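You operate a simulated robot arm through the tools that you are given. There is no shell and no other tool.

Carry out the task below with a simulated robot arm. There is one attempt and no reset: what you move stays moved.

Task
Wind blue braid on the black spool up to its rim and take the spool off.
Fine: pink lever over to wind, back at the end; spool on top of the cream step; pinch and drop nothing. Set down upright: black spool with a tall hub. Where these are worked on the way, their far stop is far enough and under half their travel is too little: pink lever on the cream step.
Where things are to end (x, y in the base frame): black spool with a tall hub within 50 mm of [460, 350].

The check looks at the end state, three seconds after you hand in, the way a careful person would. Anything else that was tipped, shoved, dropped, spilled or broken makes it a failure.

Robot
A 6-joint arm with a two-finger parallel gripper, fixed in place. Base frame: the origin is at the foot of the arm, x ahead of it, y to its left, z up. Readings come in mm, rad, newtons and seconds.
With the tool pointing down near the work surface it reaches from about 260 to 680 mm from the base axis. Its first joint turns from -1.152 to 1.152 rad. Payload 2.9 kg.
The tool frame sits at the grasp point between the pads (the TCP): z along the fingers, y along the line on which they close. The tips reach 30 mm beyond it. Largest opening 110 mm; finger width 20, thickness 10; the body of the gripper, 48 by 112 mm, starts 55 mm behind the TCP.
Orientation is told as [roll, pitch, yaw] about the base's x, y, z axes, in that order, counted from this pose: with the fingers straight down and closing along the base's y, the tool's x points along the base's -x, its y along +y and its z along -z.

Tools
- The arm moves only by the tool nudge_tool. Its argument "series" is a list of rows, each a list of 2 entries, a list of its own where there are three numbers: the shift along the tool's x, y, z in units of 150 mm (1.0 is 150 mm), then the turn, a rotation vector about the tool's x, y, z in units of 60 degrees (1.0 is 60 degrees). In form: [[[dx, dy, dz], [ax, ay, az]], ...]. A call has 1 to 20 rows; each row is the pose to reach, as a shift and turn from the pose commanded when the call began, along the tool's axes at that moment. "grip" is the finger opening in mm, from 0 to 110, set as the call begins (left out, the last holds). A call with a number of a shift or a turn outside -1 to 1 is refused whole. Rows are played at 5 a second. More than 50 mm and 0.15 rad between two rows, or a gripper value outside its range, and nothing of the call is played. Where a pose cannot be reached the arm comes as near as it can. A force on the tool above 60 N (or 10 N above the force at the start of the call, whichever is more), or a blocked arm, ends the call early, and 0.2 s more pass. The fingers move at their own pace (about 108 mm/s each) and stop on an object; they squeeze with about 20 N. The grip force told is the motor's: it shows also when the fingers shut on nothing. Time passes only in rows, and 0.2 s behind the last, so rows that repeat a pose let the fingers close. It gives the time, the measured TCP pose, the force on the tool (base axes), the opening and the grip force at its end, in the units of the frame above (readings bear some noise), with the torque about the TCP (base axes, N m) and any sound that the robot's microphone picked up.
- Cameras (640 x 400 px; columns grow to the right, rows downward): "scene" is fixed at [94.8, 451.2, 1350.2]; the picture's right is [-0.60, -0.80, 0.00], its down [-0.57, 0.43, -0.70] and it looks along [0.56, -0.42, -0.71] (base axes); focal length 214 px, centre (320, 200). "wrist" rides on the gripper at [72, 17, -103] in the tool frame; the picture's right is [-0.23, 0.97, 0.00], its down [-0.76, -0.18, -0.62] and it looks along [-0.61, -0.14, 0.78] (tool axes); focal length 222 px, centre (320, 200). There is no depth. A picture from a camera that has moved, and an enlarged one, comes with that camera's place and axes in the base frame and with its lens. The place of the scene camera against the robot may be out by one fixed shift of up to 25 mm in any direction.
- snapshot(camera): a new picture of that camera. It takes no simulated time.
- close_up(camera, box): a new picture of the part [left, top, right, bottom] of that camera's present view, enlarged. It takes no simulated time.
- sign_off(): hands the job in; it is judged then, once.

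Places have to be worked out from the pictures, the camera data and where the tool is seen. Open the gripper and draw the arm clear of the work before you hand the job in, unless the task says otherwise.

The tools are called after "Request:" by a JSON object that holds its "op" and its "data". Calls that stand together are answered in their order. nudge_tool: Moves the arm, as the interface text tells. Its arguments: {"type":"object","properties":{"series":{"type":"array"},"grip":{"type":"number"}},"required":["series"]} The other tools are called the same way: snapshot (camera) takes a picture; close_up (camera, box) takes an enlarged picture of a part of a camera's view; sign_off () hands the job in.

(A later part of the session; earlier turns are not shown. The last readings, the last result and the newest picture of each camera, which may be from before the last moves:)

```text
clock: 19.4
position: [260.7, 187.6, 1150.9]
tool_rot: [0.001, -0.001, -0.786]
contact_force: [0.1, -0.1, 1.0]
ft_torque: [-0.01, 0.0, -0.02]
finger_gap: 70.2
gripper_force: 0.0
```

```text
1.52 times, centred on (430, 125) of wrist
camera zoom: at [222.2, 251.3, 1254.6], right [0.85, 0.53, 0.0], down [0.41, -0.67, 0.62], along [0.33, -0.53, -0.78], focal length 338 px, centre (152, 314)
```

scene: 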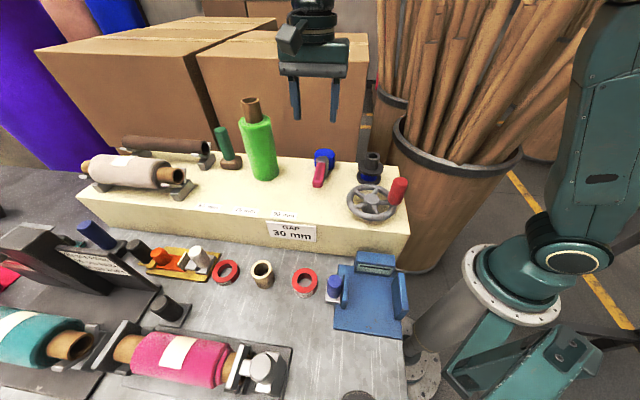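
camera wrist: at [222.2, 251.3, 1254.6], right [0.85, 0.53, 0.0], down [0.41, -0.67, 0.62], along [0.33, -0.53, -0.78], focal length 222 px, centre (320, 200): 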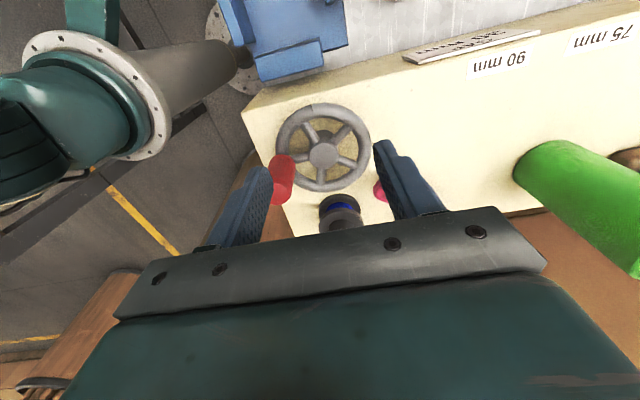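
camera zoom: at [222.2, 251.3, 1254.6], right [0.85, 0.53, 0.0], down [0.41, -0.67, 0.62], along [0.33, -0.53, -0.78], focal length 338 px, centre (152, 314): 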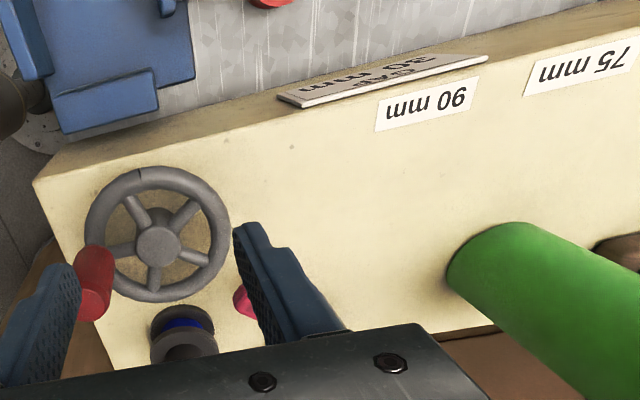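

Combining views, the wheel axis is near (290.4, 150) and the knob axis near (255, 110), radius about 52 mm, knob from z ≈ 1016 to ≈ 1053. I go above the knob with yaw 0 (keeps the fingers clear of the lever's tip while cranking) and look down on it.

Request:
{"op": "nudge_tool", "data": {"series": [[[-0.042, -0.049, 0], [0, 0, -0.094]], [[-0.085, -0.098, 0], [0, 0, -0.188]], [[-0.127, -0.147, 0], [0, 0, -0.281]], [[-0.17, -0.196, 0], [0, 0, -0.375]], [[-0.212, -0.245, 0], [0, 0, -0.469]], [[-0.254, -0.294, 0], [0, 0, -0.563]], [[-0.297, -0.343, 0], [0, 0, -0.656]], [[-0.339, -0.392, 0], [0, 0, -0.75]], [[-0.339, -0.392, 0], [0, 0, -0.75]]], "grip": 60}}

Request:
{"op": "snapshot", "data": {"camera": "wrist"}}

Request:
{"op": "snapshot", "data": {"camera": "scene"}}

```text
clock: 21.4
position: [254.9, 110.9, 1149.8]
tool_rot: [-0.001, 0.0, 0.003]
contact_force: [-0.3, 0.0, 0.2]
ft_torque: [0.0, 0.02, 0.02]
finger_gap: 59.8
gripper_force: 0.2
```

```text
taken
camera wrist: at [183.4, 128.9, 1253.9], right [0.23, 0.97, 0.0], down [0.76, -0.18, 0.62], along [0.61, -0.14, -0.78], focal length 222 px, centre (320, 200)
```

wrist: 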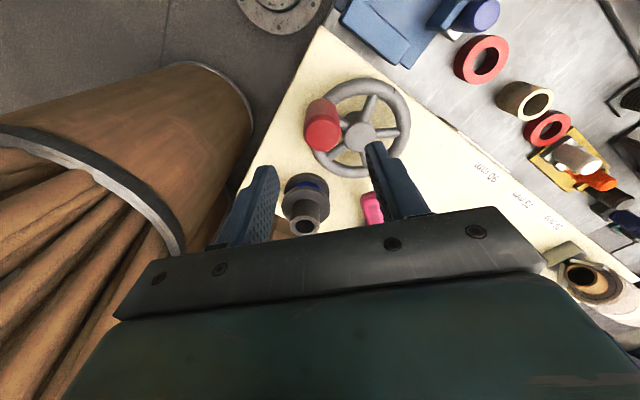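

```text
taken
```

scene: 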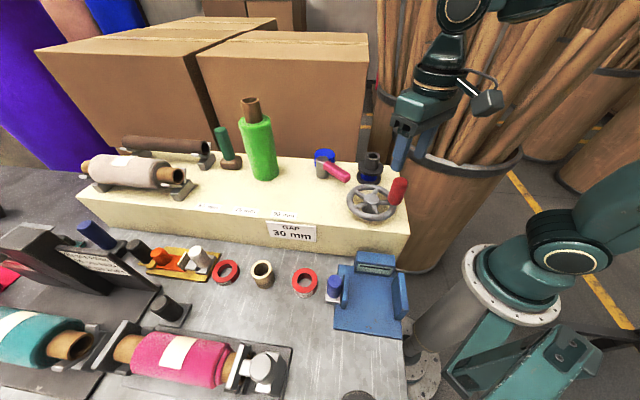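

Request:
{"op": "close_up", "data": {"camera": "wrist", "box": [270, 60, 430, 190]}}

Request:
{"op": "close_up", "data": {"camera": "wrist", "box": [260, 150, 340, 250]}}

```text
3.08 times, centred on (350, 125) of wrist
camera zoom: at [183.4, 128.9, 1253.9], right [0.23, 0.97, 0.0], down [0.76, -0.18, 0.62], along [0.61, -0.14, -0.78], focal length 684 px, centre (228, 431)
```

zoom: 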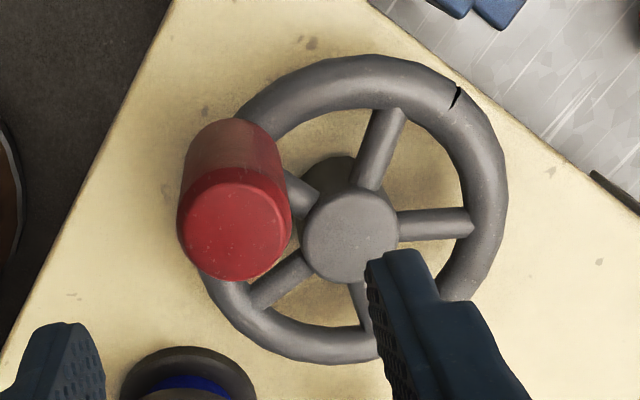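

```text
4.00 times, centred on (300, 200) of wrist
camera zoom: at [183.4, 128.9, 1253.9], right [0.23, 0.97, 0.0], down [0.76, -0.18, 0.62], along [0.61, -0.14, -0.78], focal length 888 px, centre (400, 200)
```

zoom: 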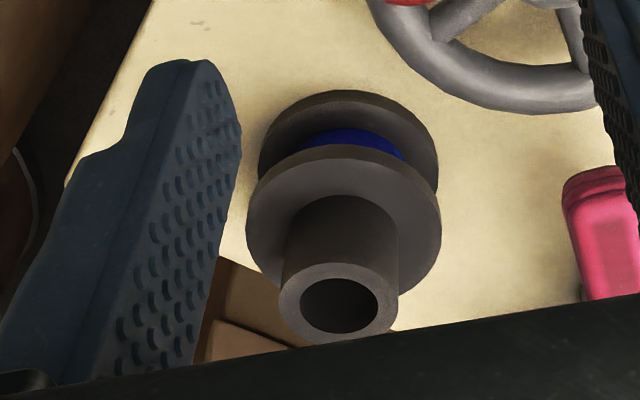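

The better-conditioned views put the knob's top at (254.5, 115, 1076), radius 15 mm, i.e. 50 mm from the wheel axis (290, 150.5) at 225°. I lower open fingers around the knob to TCP z 1063 (tips above the rim, hub and lever handle).

Request:
{"op": "nudge_tool", "data": {"series": [[[0.003, 0.027, 0.15], [0, 0, 0]], [[0.003, 0.027, 0.3], [0, 0, 0]], [[0.003, 0.027, 0.44], [0, 0, 0]], [[0.003, 0.027, 0.579], [0, 0, 0]], [[0.003, 0.027, 0.579], [0, 0, 0]]]}}

Request:
{"op": "snapshot", "data": {"camera": "wrist"}}

Request:
{"op": "close_up", "data": {"camera": "scene", "box": [320, 100, 440, 230]}}

```text
clock: 22.6
position: [254.6, 115.3, 1063.1]
tool_rot: [0.0, -0.001, 0.0]
contact_force: [0.0, -0.8, -0.3]
ft_torque: [-0.03, 0.01, 0.03]
finger_gap: 59.9
gripper_force: 0.0
```

```text
taken
camera wrist: at [182.2, 133.6, 1167.9], right [0.23, 0.97, 0.0], down [0.76, -0.18, 0.62], along [0.61, -0.14, -0.78], focal length 222 px, centre (320, 200)
```

wrist: 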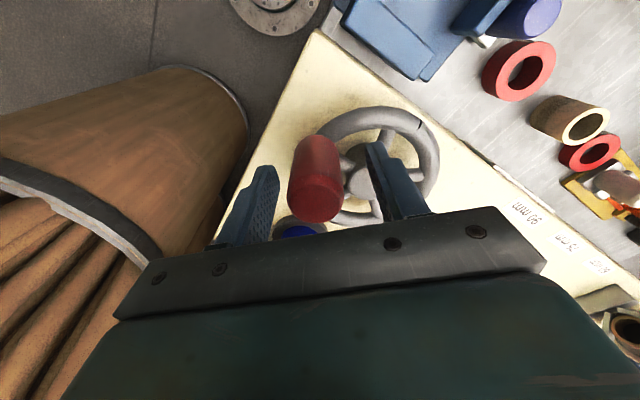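

```text
3.08 times, centred on (380, 165) of scene
camera zoom: at [94.8, 451.3, 1350.2], right [-0.6, -0.8, 0.0], down [-0.57, 0.43, -0.7], along [0.56, -0.42, -0.71], focal length 660 px, centre (135, 308)
```

zoom: 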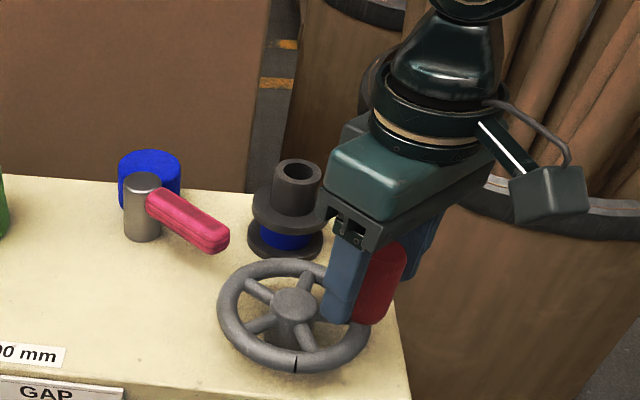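

The knob sits between the fingers. I close on it.

Request:
{"op": "nudge_tool", "data": {"series": [[[0, 0, 0], [0, 0, 0]], [[0, 0, 0], [0, 0, 0]], [[0, 0, 0], [0, 0, 0]]], "grip": 20}}

Request:
{"op": "snapshot", "data": {"camera": "wrist"}}

```text
clock: 23.4
position: [253.6, 113.8, 1063.7]
tool_rot: [-0.003, 0.002, -0.002]
contact_force: [-5.9, -15.2, -3.2]
ft_torque: [0.07, 0.04, -0.39]
finger_gap: 30.9
gripper_force: 45.4
```

```text
taken
camera wrist: at [181.8, 132.8, 1167.9], right [0.23, 0.97, 0.0], down [0.76, -0.18, 0.62], along [0.6, -0.14, -0.78], focal length 222 px, centre (320, 200)
```

wrist: 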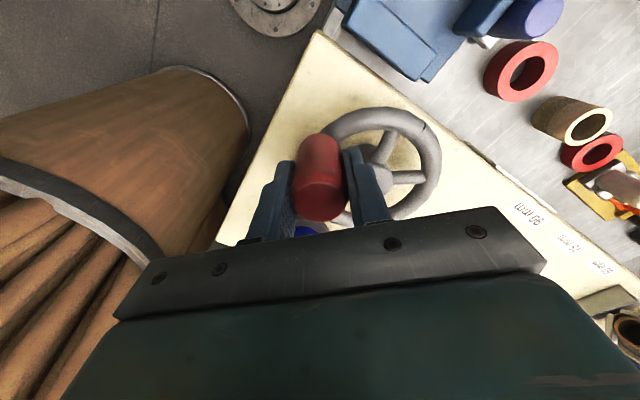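

The knob is gripped (30.9 mm) and its y is about 113.8, so the crank radius is about 51 mm. I turn the wheel a quarter turn clockwise (seen from above) as a test and watch the spool.

Request:
{"op": "nudge_tool", "data": {"series": [[[0.055, 0.061, 0], [0, 0, 0]], [[0.09, 0.142, 0], [0, 0, 0]], [[0.103, 0.23, 0], [0, 0, 0]], [[0.093, 0.318, 0], [0, 0, 0]], [[0.061, 0.401, 0], [0, 0, 0]], [[0.008, 0.472, 0], [0, 0, 0]]]}}

Request:
{"op": "snapshot", "data": {"camera": "wrist"}}

Request:
{"op": "close_up", "data": {"camera": "scene", "box": [300, 110, 430, 230]}}

Request:
{"op": "close_up", "data": {"camera": "scene", "box": [352, 145, 392, 185]}}

```text
clock: 24.8
position: [252.9, 184.7, 1061.9]
tool_rot: [0.0, 0.0, -0.001]
contact_force: [-9.5, -14.8, 7.4]
ft_torque: [0.11, -0.43, -0.86]
finger_gap: 30.6
gripper_force: 44.8
```

```text
taken
camera wrist: at [181.5, 202.7, 1166.2], right [0.23, 0.97, 0.0], down [0.76, -0.18, 0.62], along [0.61, -0.14, -0.78], focal length 222 px, centre (320, 200)
```

wrist: 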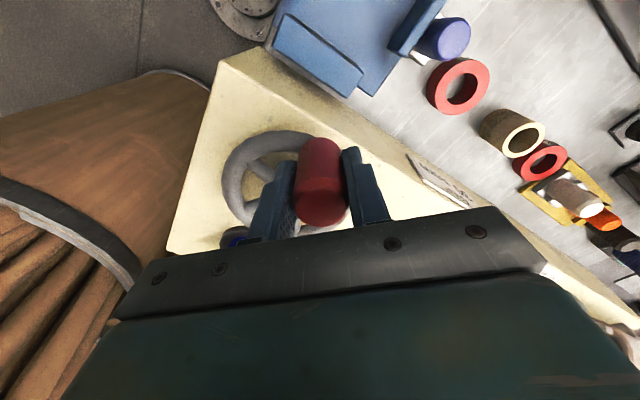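

```text
3.33 times, centred on (365, 170) of scene
camera zoom: at [94.4, 450.7, 1350.4], right [-0.6, -0.8, 0.0], down [-0.57, 0.43, -0.7], along [0.56, -0.42, -0.71], focal length 715 px, centre (170, 300)
```

zoom: 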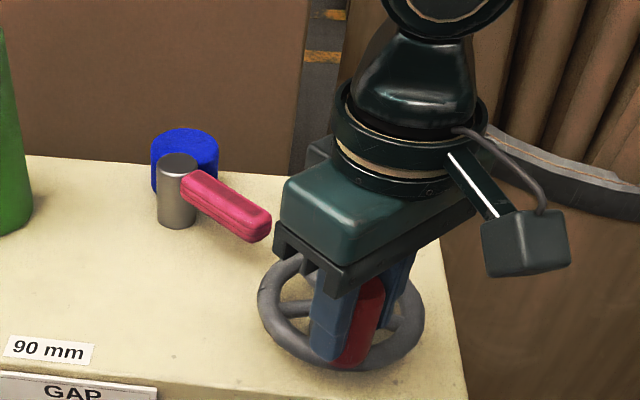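

```text
10.00 times, centred on (372, 165) of scene
camera zoom: at [94.4, 450.7, 1350.4], right [-0.6, -0.8, 0.0], down [-0.57, 0.43, -0.7], along [0.56, -0.42, -0.71], focal length 2145 px, centre (-200, 550)
```

zoom: 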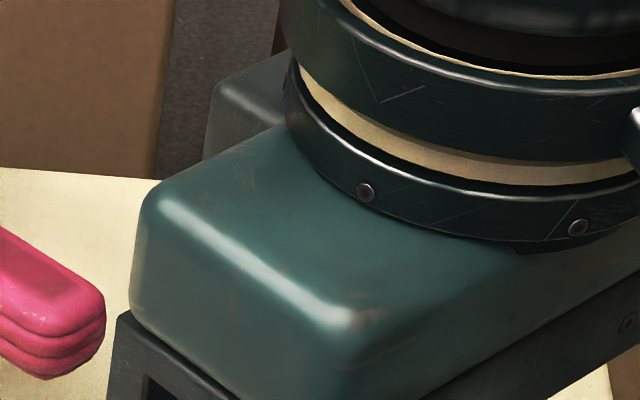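

The wheel turns with modest force. The gripper hides the spool from the scene camera, so I look for it in the wrist view.

Request:
{"op": "close_up", "data": {"camera": "wrist", "box": [190, 120, 360, 260]}}

```text
2.86 times, centred on (275, 190) of wrist
camera zoom: at [181.5, 202.7, 1166.2], right [0.23, 0.97, 0.0], down [0.76, -0.18, 0.62], along [0.61, -0.14, -0.78], focal length 635 px, centre (449, 229)
```

zoom: 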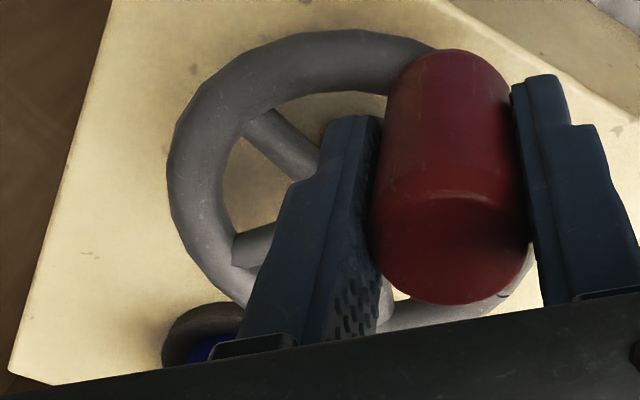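

The blue can barely be seen from here. I compare the supply coil with its earlier picture to see which way the braid runs.

Request:
{"op": "close_up", "data": {"camera": "scene", "box": [305, 140, 345, 190]}}

Request:
{"op": "close_up", "data": {"camera": "wrist", "box": [220, 215, 270, 250]}}

```text
8.00 times, centred on (325, 165) of scene
camera zoom: at [94.4, 450.7, 1350.4], right [-0.6, -0.8, 0.0], down [-0.57, 0.43, -0.7], along [0.56, -0.42, -0.71], focal length 1716 px, centre (280, 480)
```

zoom: 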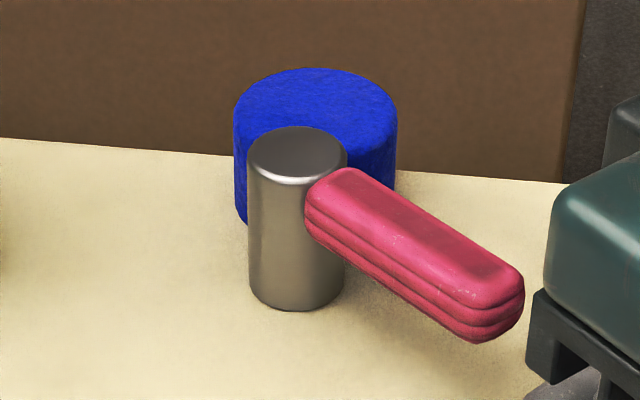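

```text
11.43 times, centred on (245, 232) of wrist
camera zoom: at [181.5, 202.7, 1166.2], right [0.23, 0.97, 0.0], down [0.76, -0.18, 0.62], along [0.61, -0.14, -0.78], focal length 2538 px, centre (1177, -171)
```

zoom: 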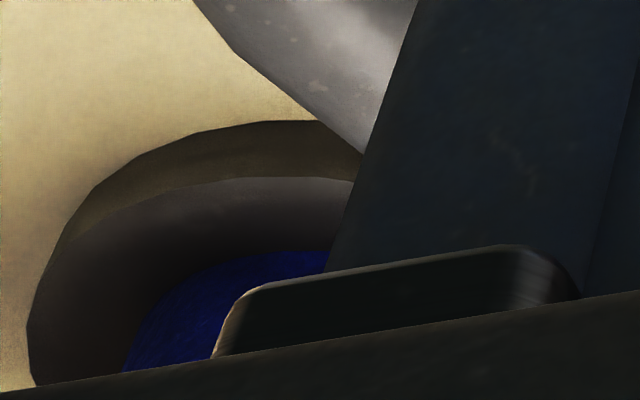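

Lever and supply coil look unchanged. I also check that the GAP sign has not changed with the wheel (which would mean it belongs to something else).

Request:
{"op": "close_up", "data": {"camera": "scene", "box": [240, 200, 360, 260]}}

Request:
{"op": "snapshot", "data": {"camera": "scene"}}

```text
5.33 times, centred on (300, 230) of scene
camera zoom: at [94.4, 450.7, 1350.4], right [-0.6, -0.8, 0.0], down [-0.57, 0.43, -0.7], along [0.56, -0.42, -0.71], focal length 1144 px, centre (427, 40)
```

zoom: 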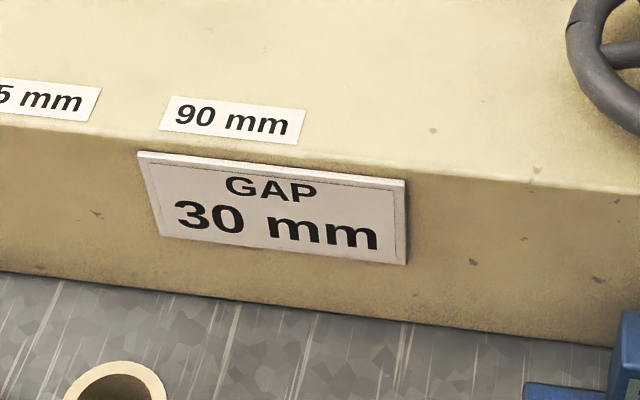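

```text
taken
```

scene: 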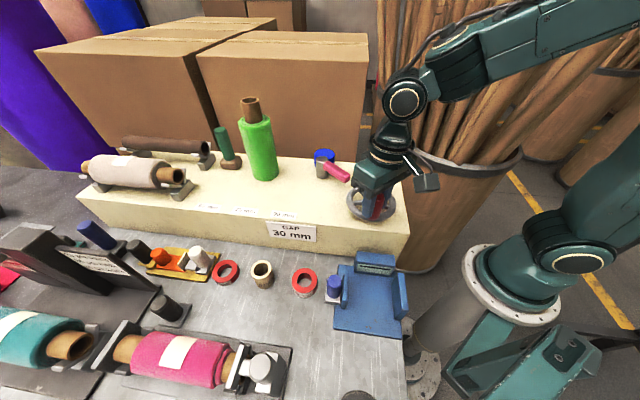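

The sign is unchanged, so the wheel is not the gap control. I carry on clockwise to complete one full turn, ending where the spool can be seen again.

Request:
{"op": "nudge_tool", "data": {"series": [[[-0.069, 0.055, 0], [0, 0, 0]], [[-0.151, 0.091, 0], [0, 0, 0]], [[-0.239, 0.104, 0], [0, 0, 0]], [[-0.327, 0.094, 0], [0, 0, 0]], [[-0.409, 0.061, 0], [0, 0, 0]], [[-0.481, 0.009, 0], [0, 0, 0]], [[-0.536, -0.061, 0], [0, 0, 0]], [[-0.571, -0.142, 0], [0, 0, 0]], [[-0.585, -0.23, 0], [0, 0, 0]], [[-0.575, -0.318, 0], [0, 0, 0]], [[-0.542, -0.401, 0], [0, 0, 0]], [[-0.489, -0.472, 0], [0, 0, 0]], [[-0.42, -0.527, 0], [0, 0, 0]], [[-0.339, -0.563, 0], [0, 0, 0]], [[-0.251, -0.576, 0], [0, 0, 0]], [[-0.163, -0.566, 0], [0, 0, 0]], [[-0.08, -0.533, 0], [0, 0, 0]], [[-0.009, -0.481, 0], [0, 0, 0]]]}}

Request:
{"op": "snapshot", "data": {"camera": "wrist"}}

Request:
{"op": "close_up", "data": {"camera": "scene", "box": [320, 100, 440, 230]}}

Request:
{"op": "close_up", "data": {"camera": "scene", "box": [352, 145, 392, 185]}}

```text
clock: 26.7
position: [348.1, 168.0, 1065.8]
tool_rot: [0.013, -0.03, -0.001]
contact_force: [15.9, 7.7, -12.3]
ft_torque: [-1.7, -0.4, -0.07]
finger_gap: 31.0
gripper_force: 44.7
stopped in row 9: the force on the tool passed its limit at 68 N (the readings are from after the stop); the commanded pose is now the measured one
```

```text
taken
camera wrist: at [273.3, 184.7, 1167.5], right [0.23, 0.97, 0.02], down [0.74, -0.19, 0.64], along [0.63, -0.13, -0.77], focal length 222 px, centre (320, 200)
```

wrist: 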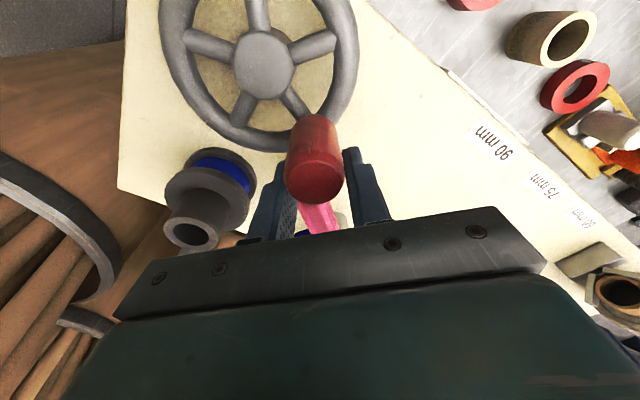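

```text
3.08 times, centred on (380, 165) of scene
camera zoom: at [95.4, 451.6, 1350.1], right [-0.6, -0.8, 0.0], down [-0.57, 0.43, -0.7], along [0.56, -0.42, -0.72], focal length 660 px, centre (135, 308)
```

zoom: 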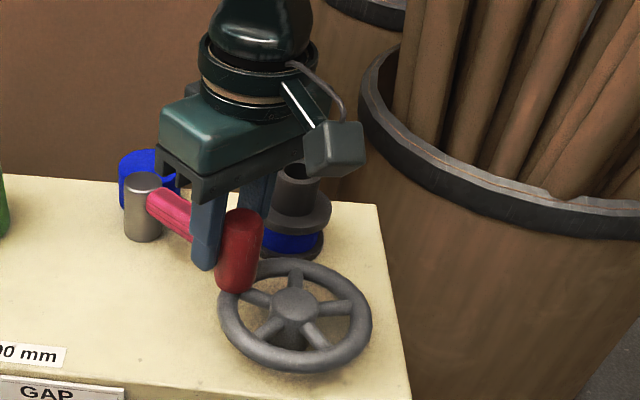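

```text
10.00 times, centred on (372, 165) of scene
camera zoom: at [95.4, 451.6, 1350.1], right [-0.6, -0.8, 0.0], down [-0.57, 0.43, -0.7], along [0.56, -0.42, -0.72], focal length 2145 px, centre (-200, 550)
```

zoom: 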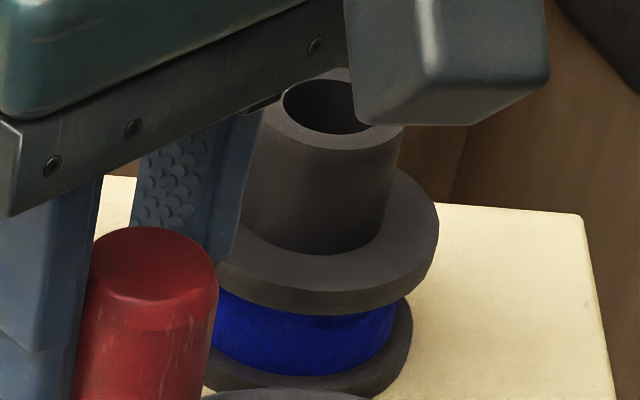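

The braid has clearly grown (blue edge from 375 to about 398 px, flange edge at 412), so clockwise winds. But the call stopped at 68 N with the TCP at (348, 168); I look closely for what the knob or fingers have met before moving on.

Request:
{"op": "close_up", "data": {"camera": "wrist", "box": [240, 90, 400, 240]}}

Request:
{"op": "close_up", "data": {"camera": "scene", "box": [330, 145, 400, 225]}}

Request:
{"op": "close_up", "data": {"camera": "wrist", "box": [140, 130, 290, 260]}}

```text
2.67 times, centred on (320, 165) of wrist
camera zoom: at [273.3, 184.7, 1167.5], right [0.23, 0.97, 0.02], down [0.74, -0.19, 0.64], along [0.63, -0.13, -0.77], focal length 592 px, centre (320, 293)
```

zoom: 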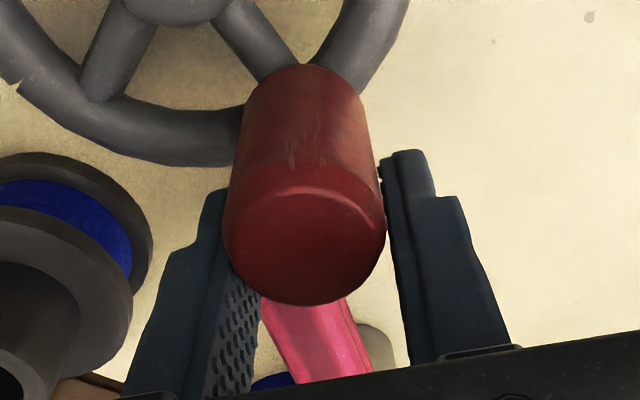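

```text
5.00 times, centred on (365, 185) of scene
camera zoom: at [95.4, 451.6, 1350.1], right [-0.6, -0.8, 0.0], down [-0.57, 0.43, -0.7], along [0.56, -0.42, -0.72], focal length 1072 px, centre (95, 275)
```

zoom: 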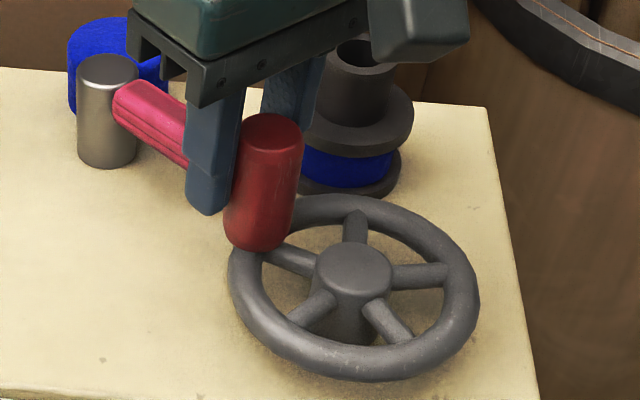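

```text
3.08 times, centred on (215, 195) of wrist
camera zoom: at [273.3, 184.7, 1167.5], right [0.23, 0.97, 0.02], down [0.74, -0.19, 0.64], along [0.63, -0.13, -0.77], focal length 684 px, centre (643, 215)
```

zoom: 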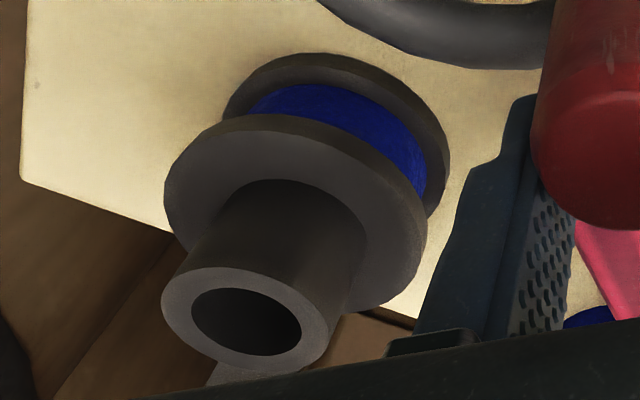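

The knob itself is on its circle at about 21° (336.7, 169), but the TCP has slid 11 mm beyond it in x. I check the whole arm for contact elsewhere.

Request:
{"op": "snapshot", "data": {"camera": "scene"}}

Request:
{"op": "close_up", "data": {"camera": "scene", "box": [330, 0, 560, 180]}}

Request:
{"op": "close_up", "data": {"camera": "scene", "box": [335, 155, 385, 205]}}

```text
taken
```

scene: 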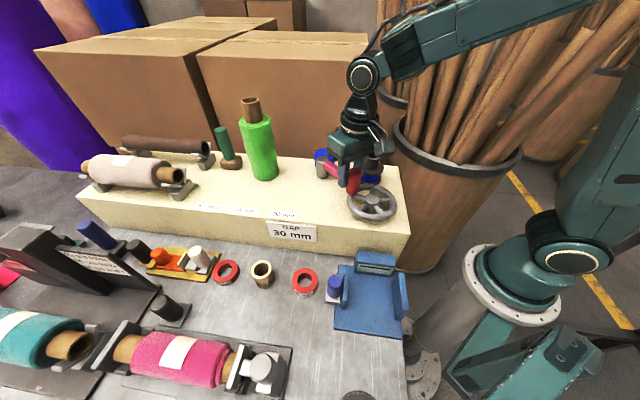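

```text
2.22 times, centred on (445, 90) of scene
camera zoom: at [95.4, 451.6, 1350.1], right [-0.6, -0.8, 0.0], down [-0.57, 0.43, -0.7], along [0.56, -0.42, -0.72], focal length 477 px, centre (42, 444)
```

zoom: 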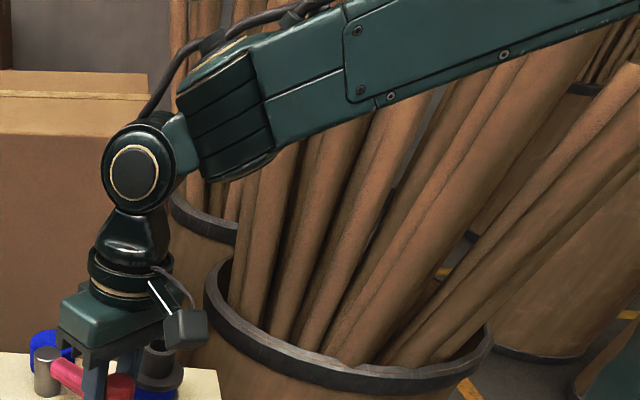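

```text
8.00 times, centred on (360, 180) of scene
camera zoom: at [95.4, 451.6, 1350.1], right [-0.6, -0.8, 0.0], down [-0.57, 0.43, -0.7], along [0.56, -0.42, -0.72], focal length 1716 px, centre (0, 360)
```

zoom: 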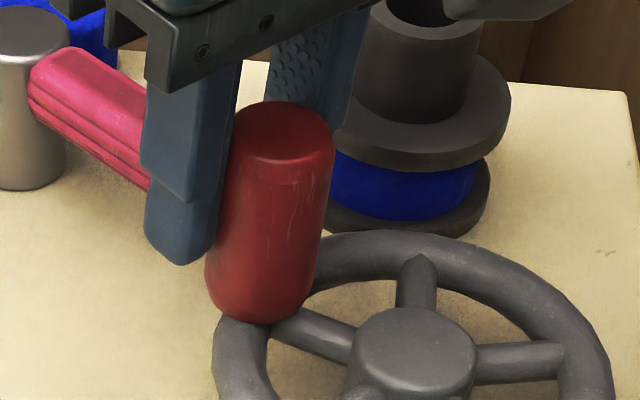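

The arm is clear of the tubes. The knob was dragged by friction only while the fingers travelled along x, and slipped to the edge of the pads, which forced the tool off by wedging. I open the fingers, let the tool relax and level it, then re-grip.

Request:
{"op": "nudge_tool", "data": {"series": [[[0, 0, 0], [0, 0, 0]], [[0, 0, 0], [0, 0, 0]], [[0, 0, -0.01], [0.012, 0.029, 0]], [[0, 0, -0.01], [0.012, 0.029, 0]]], "grip": 60}}

Request:
{"op": "snapshot", "data": {"camera": "wrist"}}

Request:
{"op": "close_up", "data": {"camera": "scene", "box": [335, 145, 395, 205]}}

```text
clock: 27.7
position: [346.4, 166.1, 1067.0]
tool_rot: [0.001, 0.006, 0.0]
contact_force: [1.1, 0.3, 0.3]
ft_torque: [-0.01, 0.01, 0.0]
finger_gap: 60.2
gripper_force: 0.1
```

```text
taken
camera wrist: at [275.1, 185.1, 1171.6], right [0.23, 0.97, 0.0], down [0.76, -0.18, 0.62], along [0.6, -0.14, -0.79], focal length 222 px, centre (320, 200)
```

wrist: 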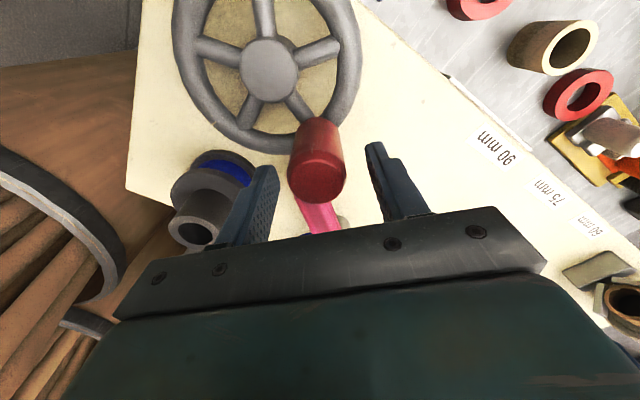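

```text
6.67 times, centred on (365, 175) of scene
camera zoom: at [94.8, 451.2, 1350.2], right [-0.6, -0.8, 0.0], down [-0.57, 0.43, -0.7], along [0.56, -0.42, -0.71], focal length 1430 px, centre (20, 367)
```

zoom: 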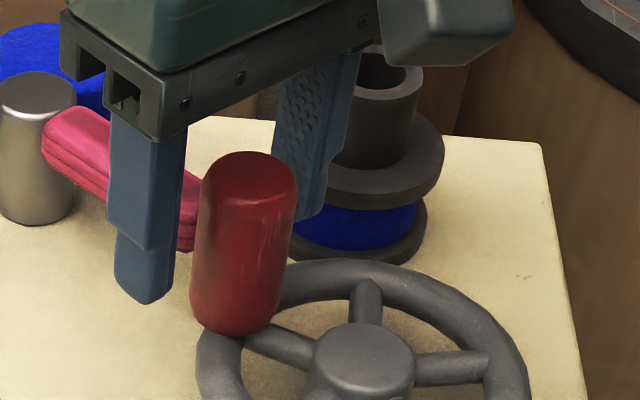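

The tool is level and force-free; the knob is at about (336, 169.5), wheel angle ≈ 22°. I recentre on it with the yaw turned to 22° so that from here the yaw follows the wheel and a finger face pushes the knob tangentially, without squeezing it.

Request:
{"op": "nudge_tool", "data": {"series": [[[0.023, 0.007, 0], [0, -0.006, -0.12]], [[0.045, 0.014, 0], [0, -0.006, -0.24]], [[0.067, 0.021, 0], [0, -0.006, -0.367]], [[0.067, 0.021, 0], [0, -0.006, -0.367]]], "grip": 60}}

Request:
{"op": "snapshot", "data": {"camera": "wrist"}}

Request:
{"op": "close_up", "data": {"camera": "scene", "box": [335, 145, 395, 205]}}

```text
clock: 28.7
position: [337.1, 170.9, 1068.2]
tool_rot: [0.002, -0.001, 0.385]
contact_force: [0.5, -0.1, 0.6]
ft_torque: [0.0, -0.02, -0.04]
finger_gap: 60.3
gripper_force: 0.0
```

```text
taken
camera wrist: at [263.6, 159.2, 1171.5], right [-0.16, 0.99, 0.0], down [0.77, 0.12, 0.62], along [0.62, 0.1, -0.78], focal length 222 px, centre (320, 200)
```

wrist: 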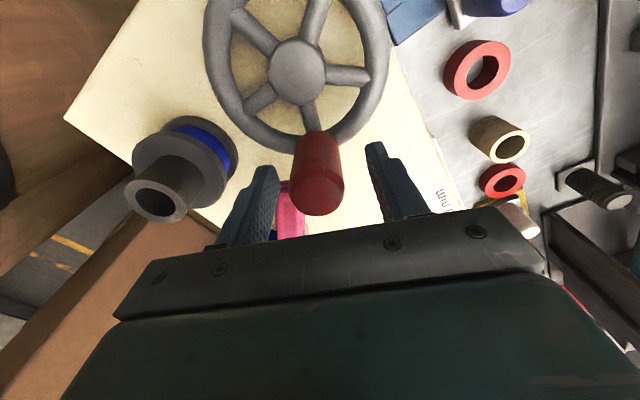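

```text
6.67 times, centred on (365, 175) of scene
camera zoom: at [94.8, 451.2, 1350.2], right [-0.6, -0.8, 0.0], down [-0.57, 0.43, -0.7], along [0.56, -0.42, -0.71], focal length 1430 px, centre (20, 367)
```

zoom: 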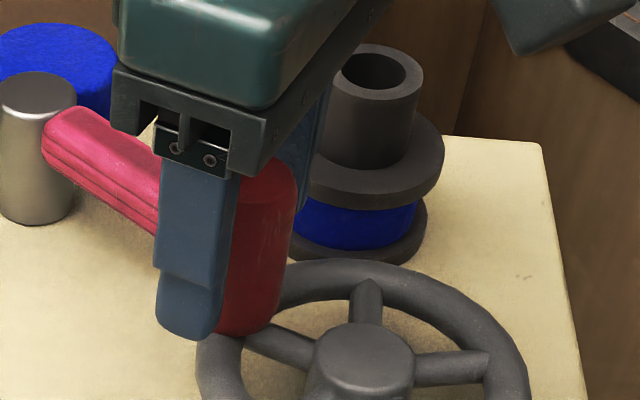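

Fingers straddle the knob at 22° with matching yaw. I narrow the opening to 38 mm (no squeeze) and push on 40° clockwise, the yaw following.

Request:
{"op": "nudge_tool", "data": {"series": [[[0, 0, 0], [0, 0, 0]], [[0.0032, -0.0464, 0], [0, 0, 0.133]], [[0.0129, -0.0919, 0], [0, 0, 0.267]], [[0.0288, -0.1356, 0], [0, 0, 0.4]], [[0.0507, -0.1766, 0], [0, 0, 0.533]], [[0.078, -0.2143, 0], [0, 0, 0.667]]], "grip": 38}}

Request:
{"op": "snapshot", "data": {"camera": "wrist"}}

Request:
{"op": "close_up", "data": {"camera": "scene", "box": [335, 145, 395, 205]}}

```text
clock: 30.1
position: [338.2, 137.3, 1068.1]
tool_rot: [0.004, -0.002, -0.318]
contact_force: [0.9, 1.4, 0.7]
ft_torque: [0.03, 0.0, -0.03]
finger_gap: 38.8
gripper_force: 0.9
```

```text
taken
camera wrist: at [274.8, 176.8, 1172.1], right [0.52, 0.85, 0.0], down [0.67, -0.41, 0.62], along [0.53, -0.32, -0.78], focal length 222 px, centre (320, 200)
```

wrist: 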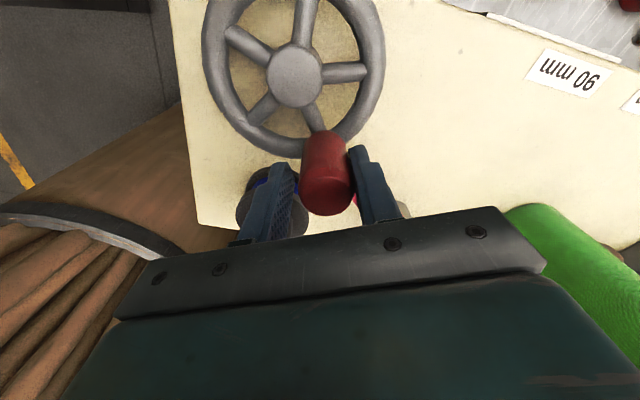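

```text
6.67 times, centred on (365, 175) of scene
camera zoom: at [94.8, 451.3, 1350.2], right [-0.6, -0.8, 0.0], down [-0.57, 0.43, -0.7], along [0.56, -0.42, -0.71], focal length 1430 px, centre (20, 367)
```

zoom: 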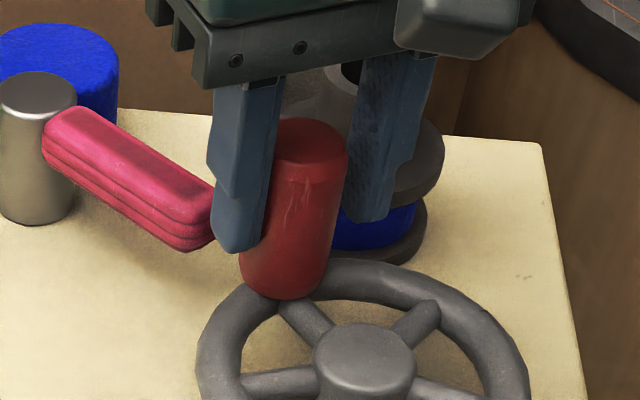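

The wheel follows with hardly any force. I zoom in on the visible right side of the spool to gauge the fill.

Request:
{"op": "close_up", "data": {"camera": "scene", "box": [352, 145, 392, 185]}}

Request:
{"op": "close_up", "data": {"camera": "wrist", "box": [220, 150, 320, 250]}}

```text
10.00 times, centred on (372, 165) of scene
camera zoom: at [94.8, 451.3, 1350.2], right [-0.6, -0.8, 0.0], down [-0.57, 0.43, -0.7], along [0.56, -0.42, -0.71], focal length 2145 px, centre (-200, 550)
```

zoom: 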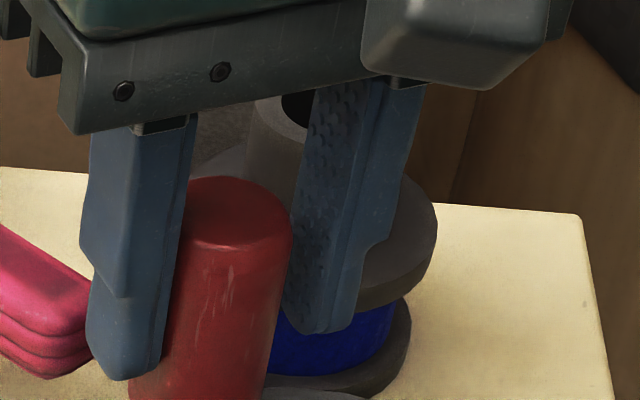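

```text
4.00 times, centred on (270, 200) of wrist
camera zoom: at [274.8, 176.8, 1172.1], right [0.52, 0.85, 0.0], down [0.67, -0.41, 0.62], along [0.53, -0.32, -0.78], focal length 888 px, centre (520, 200)
```

zoom: 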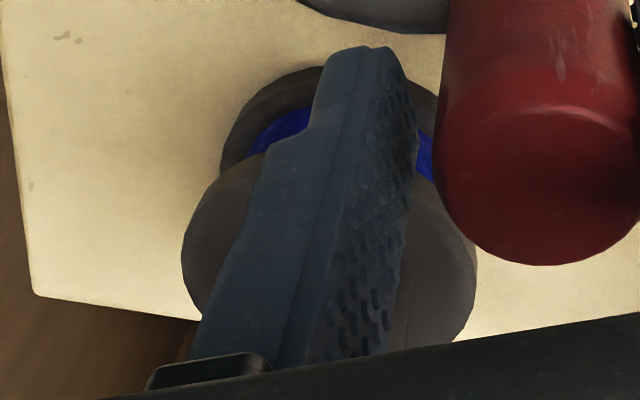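

The braid edge (396 of 411 px) has not visibly changed over the last 35°, perhaps it grows in layers. I continue the clockwise push by another 48° with the same pattern and look again.

Request:
{"op": "nudge_tool", "data": {"series": [[[0.0032, -0.0464, 0], [0, 0, 0.133]], [[0.0129, -0.0919, 0], [0, 0, 0.267]], [[0.0288, -0.1356, 0], [0, 0, 0.4]], [[0.0507, -0.1766, 0], [0, 0, 0.533]], [[0.078, -0.2143, 0], [0, 0, 0.667]], [[0.1103, -0.2477, 0], [0, 0, 0.8]]], "grip": 38}}

Request:
{"op": "snapshot", "data": {"camera": "wrist"}}

Request:
{"op": "close_up", "data": {"camera": "scene", "box": [335, 145, 395, 205]}}

Request:
{"op": "close_up", "data": {"camera": "scene", "box": [352, 145, 392, 185]}}

```text
clock: 31.5
position: [309.1, 106.6, 1068.1]
tool_rot: [0.003, 0.004, -1.156]
contact_force: [1.6, 0.8, 0.3]
ft_torque: [0.0, 0.03, -0.03]
finger_gap: 38.7
gripper_force: 0.7
```

```text
taken
camera wrist: at [296.7, 179.5, 1171.6], right [0.98, 0.19, 0.0], down [0.14, -0.77, 0.62], along [0.12, -0.61, -0.78], focal length 222 px, centre (320, 200)
```

wrist: 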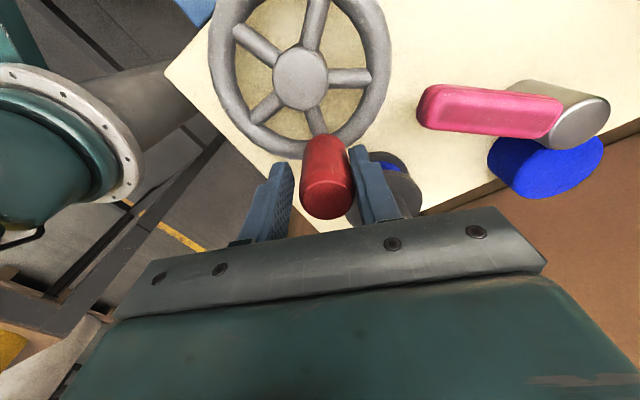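

```text
6.67 times, centred on (365, 175) of scene
camera zoom: at [94.8, 451.3, 1350.2], right [-0.6, -0.8, 0.0], down [-0.57, 0.43, -0.7], along [0.56, -0.42, -0.71], focal length 1430 px, centre (20, 367)
```

zoom: 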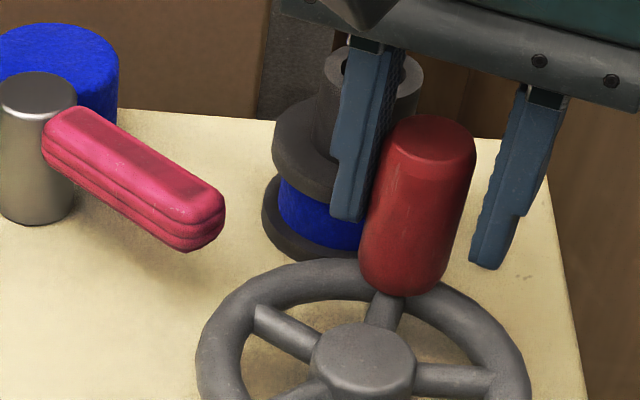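

```text
10.00 times, centred on (372, 165) of scene
camera zoom: at [94.8, 451.3, 1350.2], right [-0.6, -0.8, 0.0], down [-0.57, 0.43, -0.7], along [0.56, -0.42, -0.71], focal length 2145 px, centre (-200, 550)
```

zoom: 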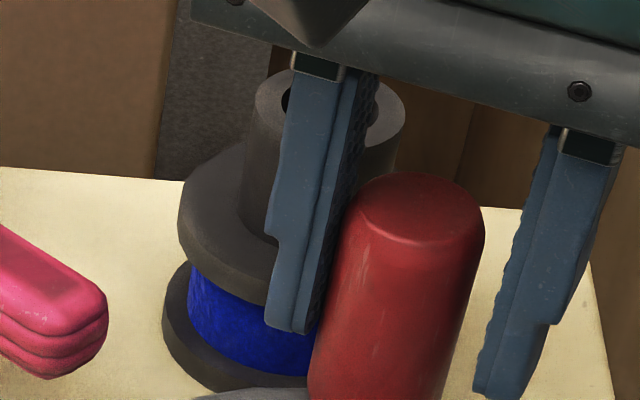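

The left edge of the blue is now at 187 px (radius about 104 of the flange's 124 px): larger than at the start (85) but not yet at the rim. I continue 48° more clockwise and check again.

Request:
{"op": "nudge_tool", "data": {"series": [[[0.0032, -0.0464, 0], [0, 0, 0.133]], [[0.0129, -0.0919, 0], [0, 0, 0.267]], [[0.0288, -0.1356, 0], [0, 0, 0.4]], [[0.0507, -0.1766, 0], [0, 0, 0.533]], [[0.078, -0.2143, 0], [0, 0, 0.667]], [[0.1103, -0.2477, 0], [0, 0, 0.8]]], "grip": 38}}

Request:
{"op": "snapshot", "data": {"camera": "wrist"}}

Request:
{"op": "close_up", "data": {"camera": "scene", "box": [335, 145, 395, 205]}}

Request:
{"op": "close_up", "data": {"camera": "scene", "box": [352, 145, 392, 185]}}

```text
clock: 32.9
position: [269.4, 105.3, 1067.3]
tool_rot: [0.0, 0.001, -1.993]
contact_force: [2.3, -0.6, 0.9]
ft_torque: [0.03, -0.01, -0.02]
finger_gap: 38.7
gripper_force: 0.8
```

```text
taken
camera wrist: at [314.8, 166.0, 1171.3], right [0.8, -0.61, 0.0], down [-0.48, -0.62, 0.62], along [-0.38, -0.49, -0.78], focal length 222 px, centre (320, 200)
```

wrist: 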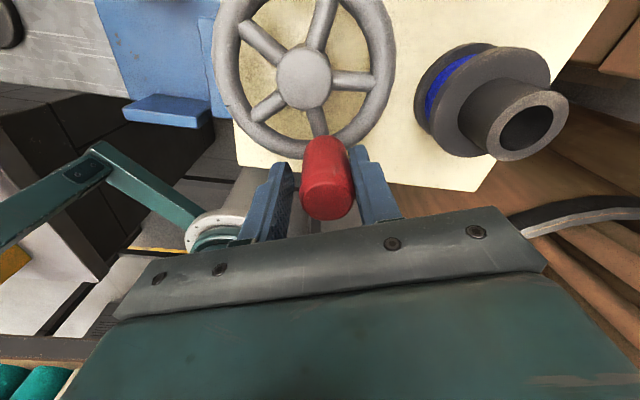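

```text
6.67 times, centred on (365, 175) of scene
camera zoom: at [94.8, 451.2, 1350.2], right [-0.6, -0.8, 0.0], down [-0.57, 0.43, -0.7], along [0.56, -0.42, -0.71], focal length 1430 px, centre (20, 367)
```

zoom: 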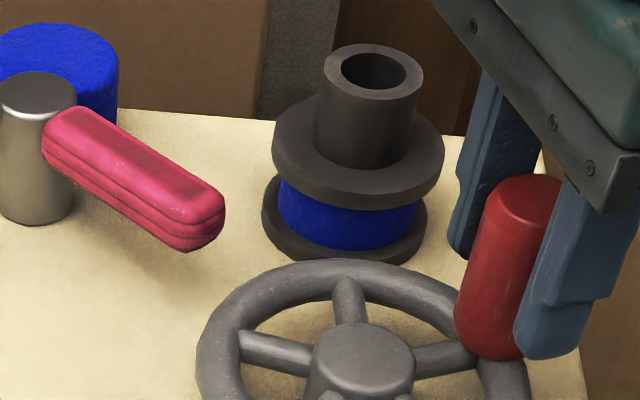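

```text
10.00 times, centred on (372, 165) of scene
camera zoom: at [94.8, 451.2, 1350.2], right [-0.6, -0.8, 0.0], down [-0.57, 0.43, -0.7], along [0.56, -0.42, -0.71], focal length 2145 px, centre (-200, 550)
```

zoom: 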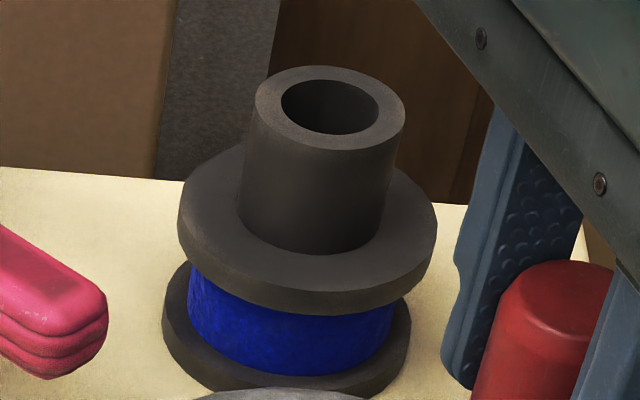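

Now the whole spool is visible: the blue spans 187–395 px (radius 104 of 124) – the same as 130° of turning ago, though it was 85 at the start. I finish the full turn (24° more, back to the wheel's first orientation), and then watch whether the fill changes with time alone.

Request:
{"op": "nudge_tool", "data": {"series": [[[0.0032, -0.0464, 0], [0, 0, 0.133]], [[0.0129, -0.0919, 0], [0, 0, 0.267]], [[0.0288, -0.1356, 0], [0, 0, 0.4]], [[0.0302, -0.1388, 0], [0, 0, 0.41]]], "grip": 38}}

Request:
{"op": "close_up", "data": {"camera": "scene", "box": [335, 145, 425, 225]}}

Request:
{"op": "close_up", "data": {"camera": "scene", "box": [352, 145, 392, 185]}}

```text
clock: 33.9
position: [251.3, 117.6, 1067.6]
tool_rot: [0.0, 0.003, -2.422]
contact_force: [1.2, -0.7, 0.3]
ft_torque: [-0.06, -0.08, -0.04]
finger_gap: 38.8
gripper_force: 0.7
```

```text
5.00 times, centred on (380, 185) of scene
camera zoom: at [94.8, 451.2, 1350.2], right [-0.6, -0.8, 0.0], down [-0.57, 0.43, -0.7], along [0.56, -0.42, -0.71], focal length 1072 px, centre (20, 275)
```

zoom: 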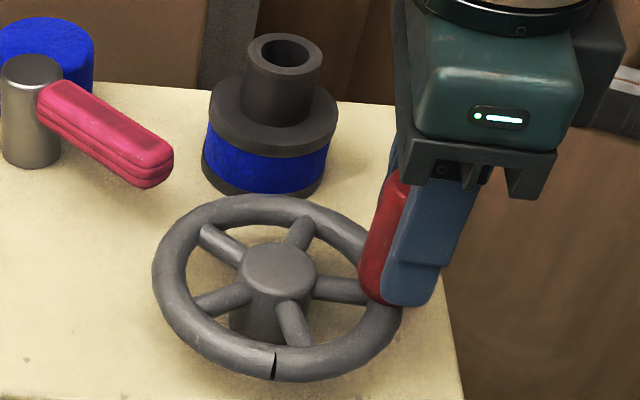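

```text
10.00 times, centred on (372, 165) of scene
camera zoom: at [94.8, 451.2, 1350.2], right [-0.6, -0.8, 0.0], down [-0.57, 0.43, -0.7], along [0.56, -0.42, -0.71], focal length 2145 px, centre (-200, 550)
```

zoom: 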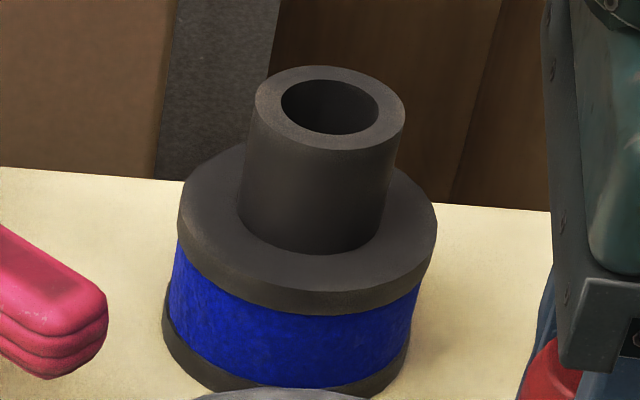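

The braid now fills the spool right to its flange rim, and the wheel is back at its first orientation (notch at the front). I stop winding, open the fingers and lift straight off the knob.

Request:
{"op": "nudge_tool", "data": {"series": [[[0, 0, 0], [0, 0, 0]], [[0, 0, -0.1], [0, 0, 0]], [[0, 0, -0.25], [0, 0, 0]], [[0, 0, -0.4], [0, 0, 0]], [[0, 0, -0.55], [0, 0, 0]]], "grip": 62}}

Request:
{"op": "close_up", "data": {"camera": "scene", "box": [300, 120, 430, 230]}}

Request:
{"op": "close_up", "data": {"camera": "scene", "box": [352, 145, 392, 185]}}

```text
clock: 35.1
position: [251.1, 119.6, 1148.7]
tool_rot: [0.0, 0.003, -2.419]
contact_force: [0.1, 0.9, 0.1]
ft_torque: [0.02, -0.02, 0.01]
finger_gap: 62.0
gripper_force: 0.0
```

```text
3.64 times, centred on (365, 175) of scene
camera zoom: at [94.8, 451.2, 1350.2], right [-0.6, -0.8, 0.0], down [-0.57, 0.43, -0.7], along [0.56, -0.42, -0.71], focal length 780 px, centre (156, 291)
```

zoom: 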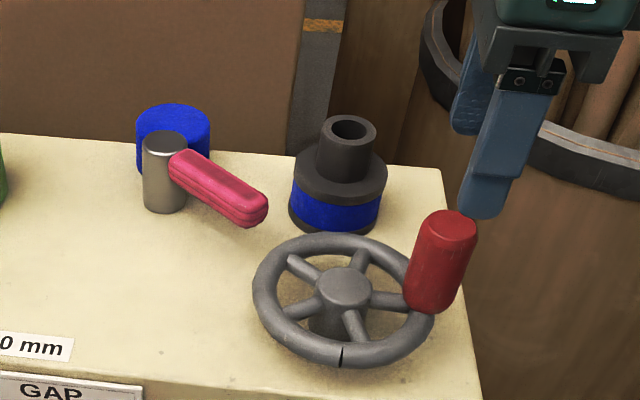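

```text
10.00 times, centred on (372, 165) of scene
camera zoom: at [94.8, 451.2, 1350.2], right [-0.6, -0.8, 0.0], down [-0.57, 0.43, -0.7], along [0.56, -0.42, -0.71], focal length 2145 px, centre (-200, 550)
```

zoom: 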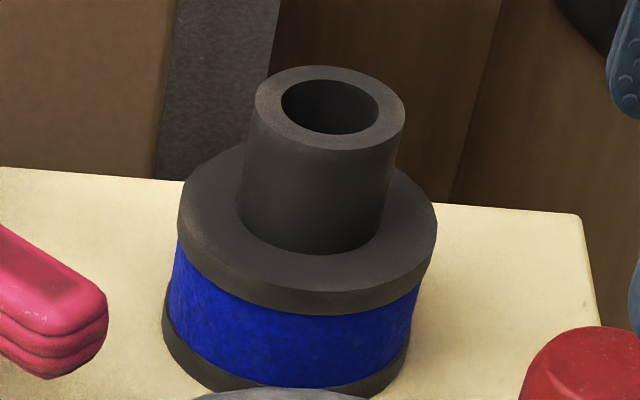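

The spool stays full and nothing else moved. Now the lever: I close the fingers into a peg and go above the spot just behind (right of) the handle, at about (395, 126).

Request:
{"op": "nudge_tool", "data": {"series": [[[0.094, 0.073, 0], [0, 0, -0.125]], [[0.189, 0.147, 0], [0, 0, -0.25]], [[0.283, 0.22, 0], [0, 0, -0.375]], [[0.377, 0.294, 0], [0, 0, -0.5]], [[0.471, 0.368, 0], [0, 0, -0.625]], [[0.566, 0.442, 0], [0, 0, -0.75]], [[0.66, 0.516, 0], [0, 0, -0.875]], [[0.755, 0.596, 0], [0, 0, -1.0]], [[0.755, 0.596, 0], [0, 0, -1.0]]], "grip": 0}}

Request:
{"op": "snapshot", "data": {"camera": "wrist"}}

Request:
{"op": "close_up", "data": {"camera": "scene", "box": [300, 80, 420, 220]}}

```text
clock: 37.1
position: [396.9, 126.4, 1151.4]
tool_rot: [0.002, 0.001, -1.371]
contact_force: [0.0, 0.6, 0.4]
ft_torque: [0.03, -0.02, -0.01]
finger_gap: 0.0
gripper_force: 19.6
```

```text
taken
camera wrist: at [399.0, 202.8, 1255.7], right [1.0, -0.03, 0.0], down [-0.02, -0.78, 0.62], along [-0.02, -0.62, -0.78], focal length 222 px, centre (320, 200)
```

wrist: 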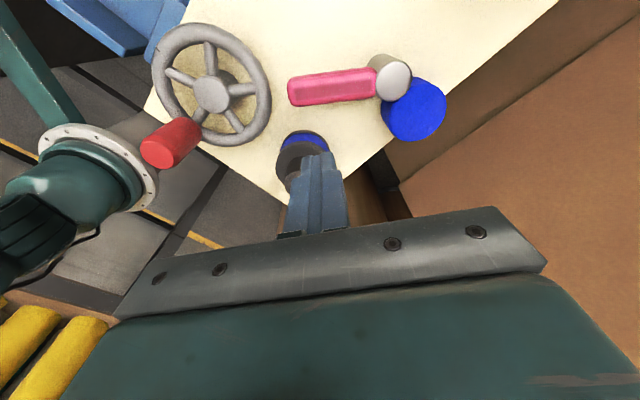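

```text
2.86 times, centred on (360, 150) of scene
camera zoom: at [94.8, 451.3, 1350.2], right [-0.6, -0.8, 0.0], down [-0.57, 0.43, -0.7], along [0.56, -0.42, -0.71], focal length 613 px, centre (206, 343)
```

zoom: 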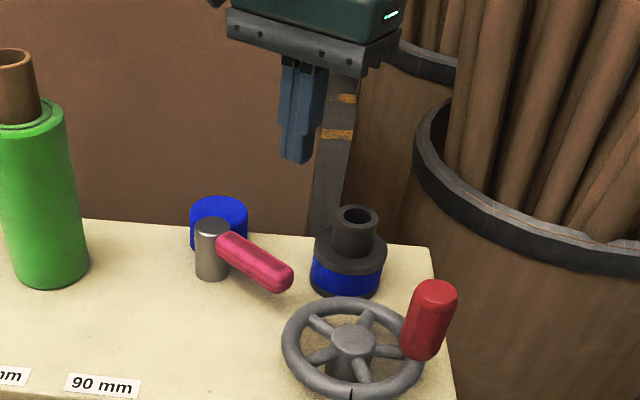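

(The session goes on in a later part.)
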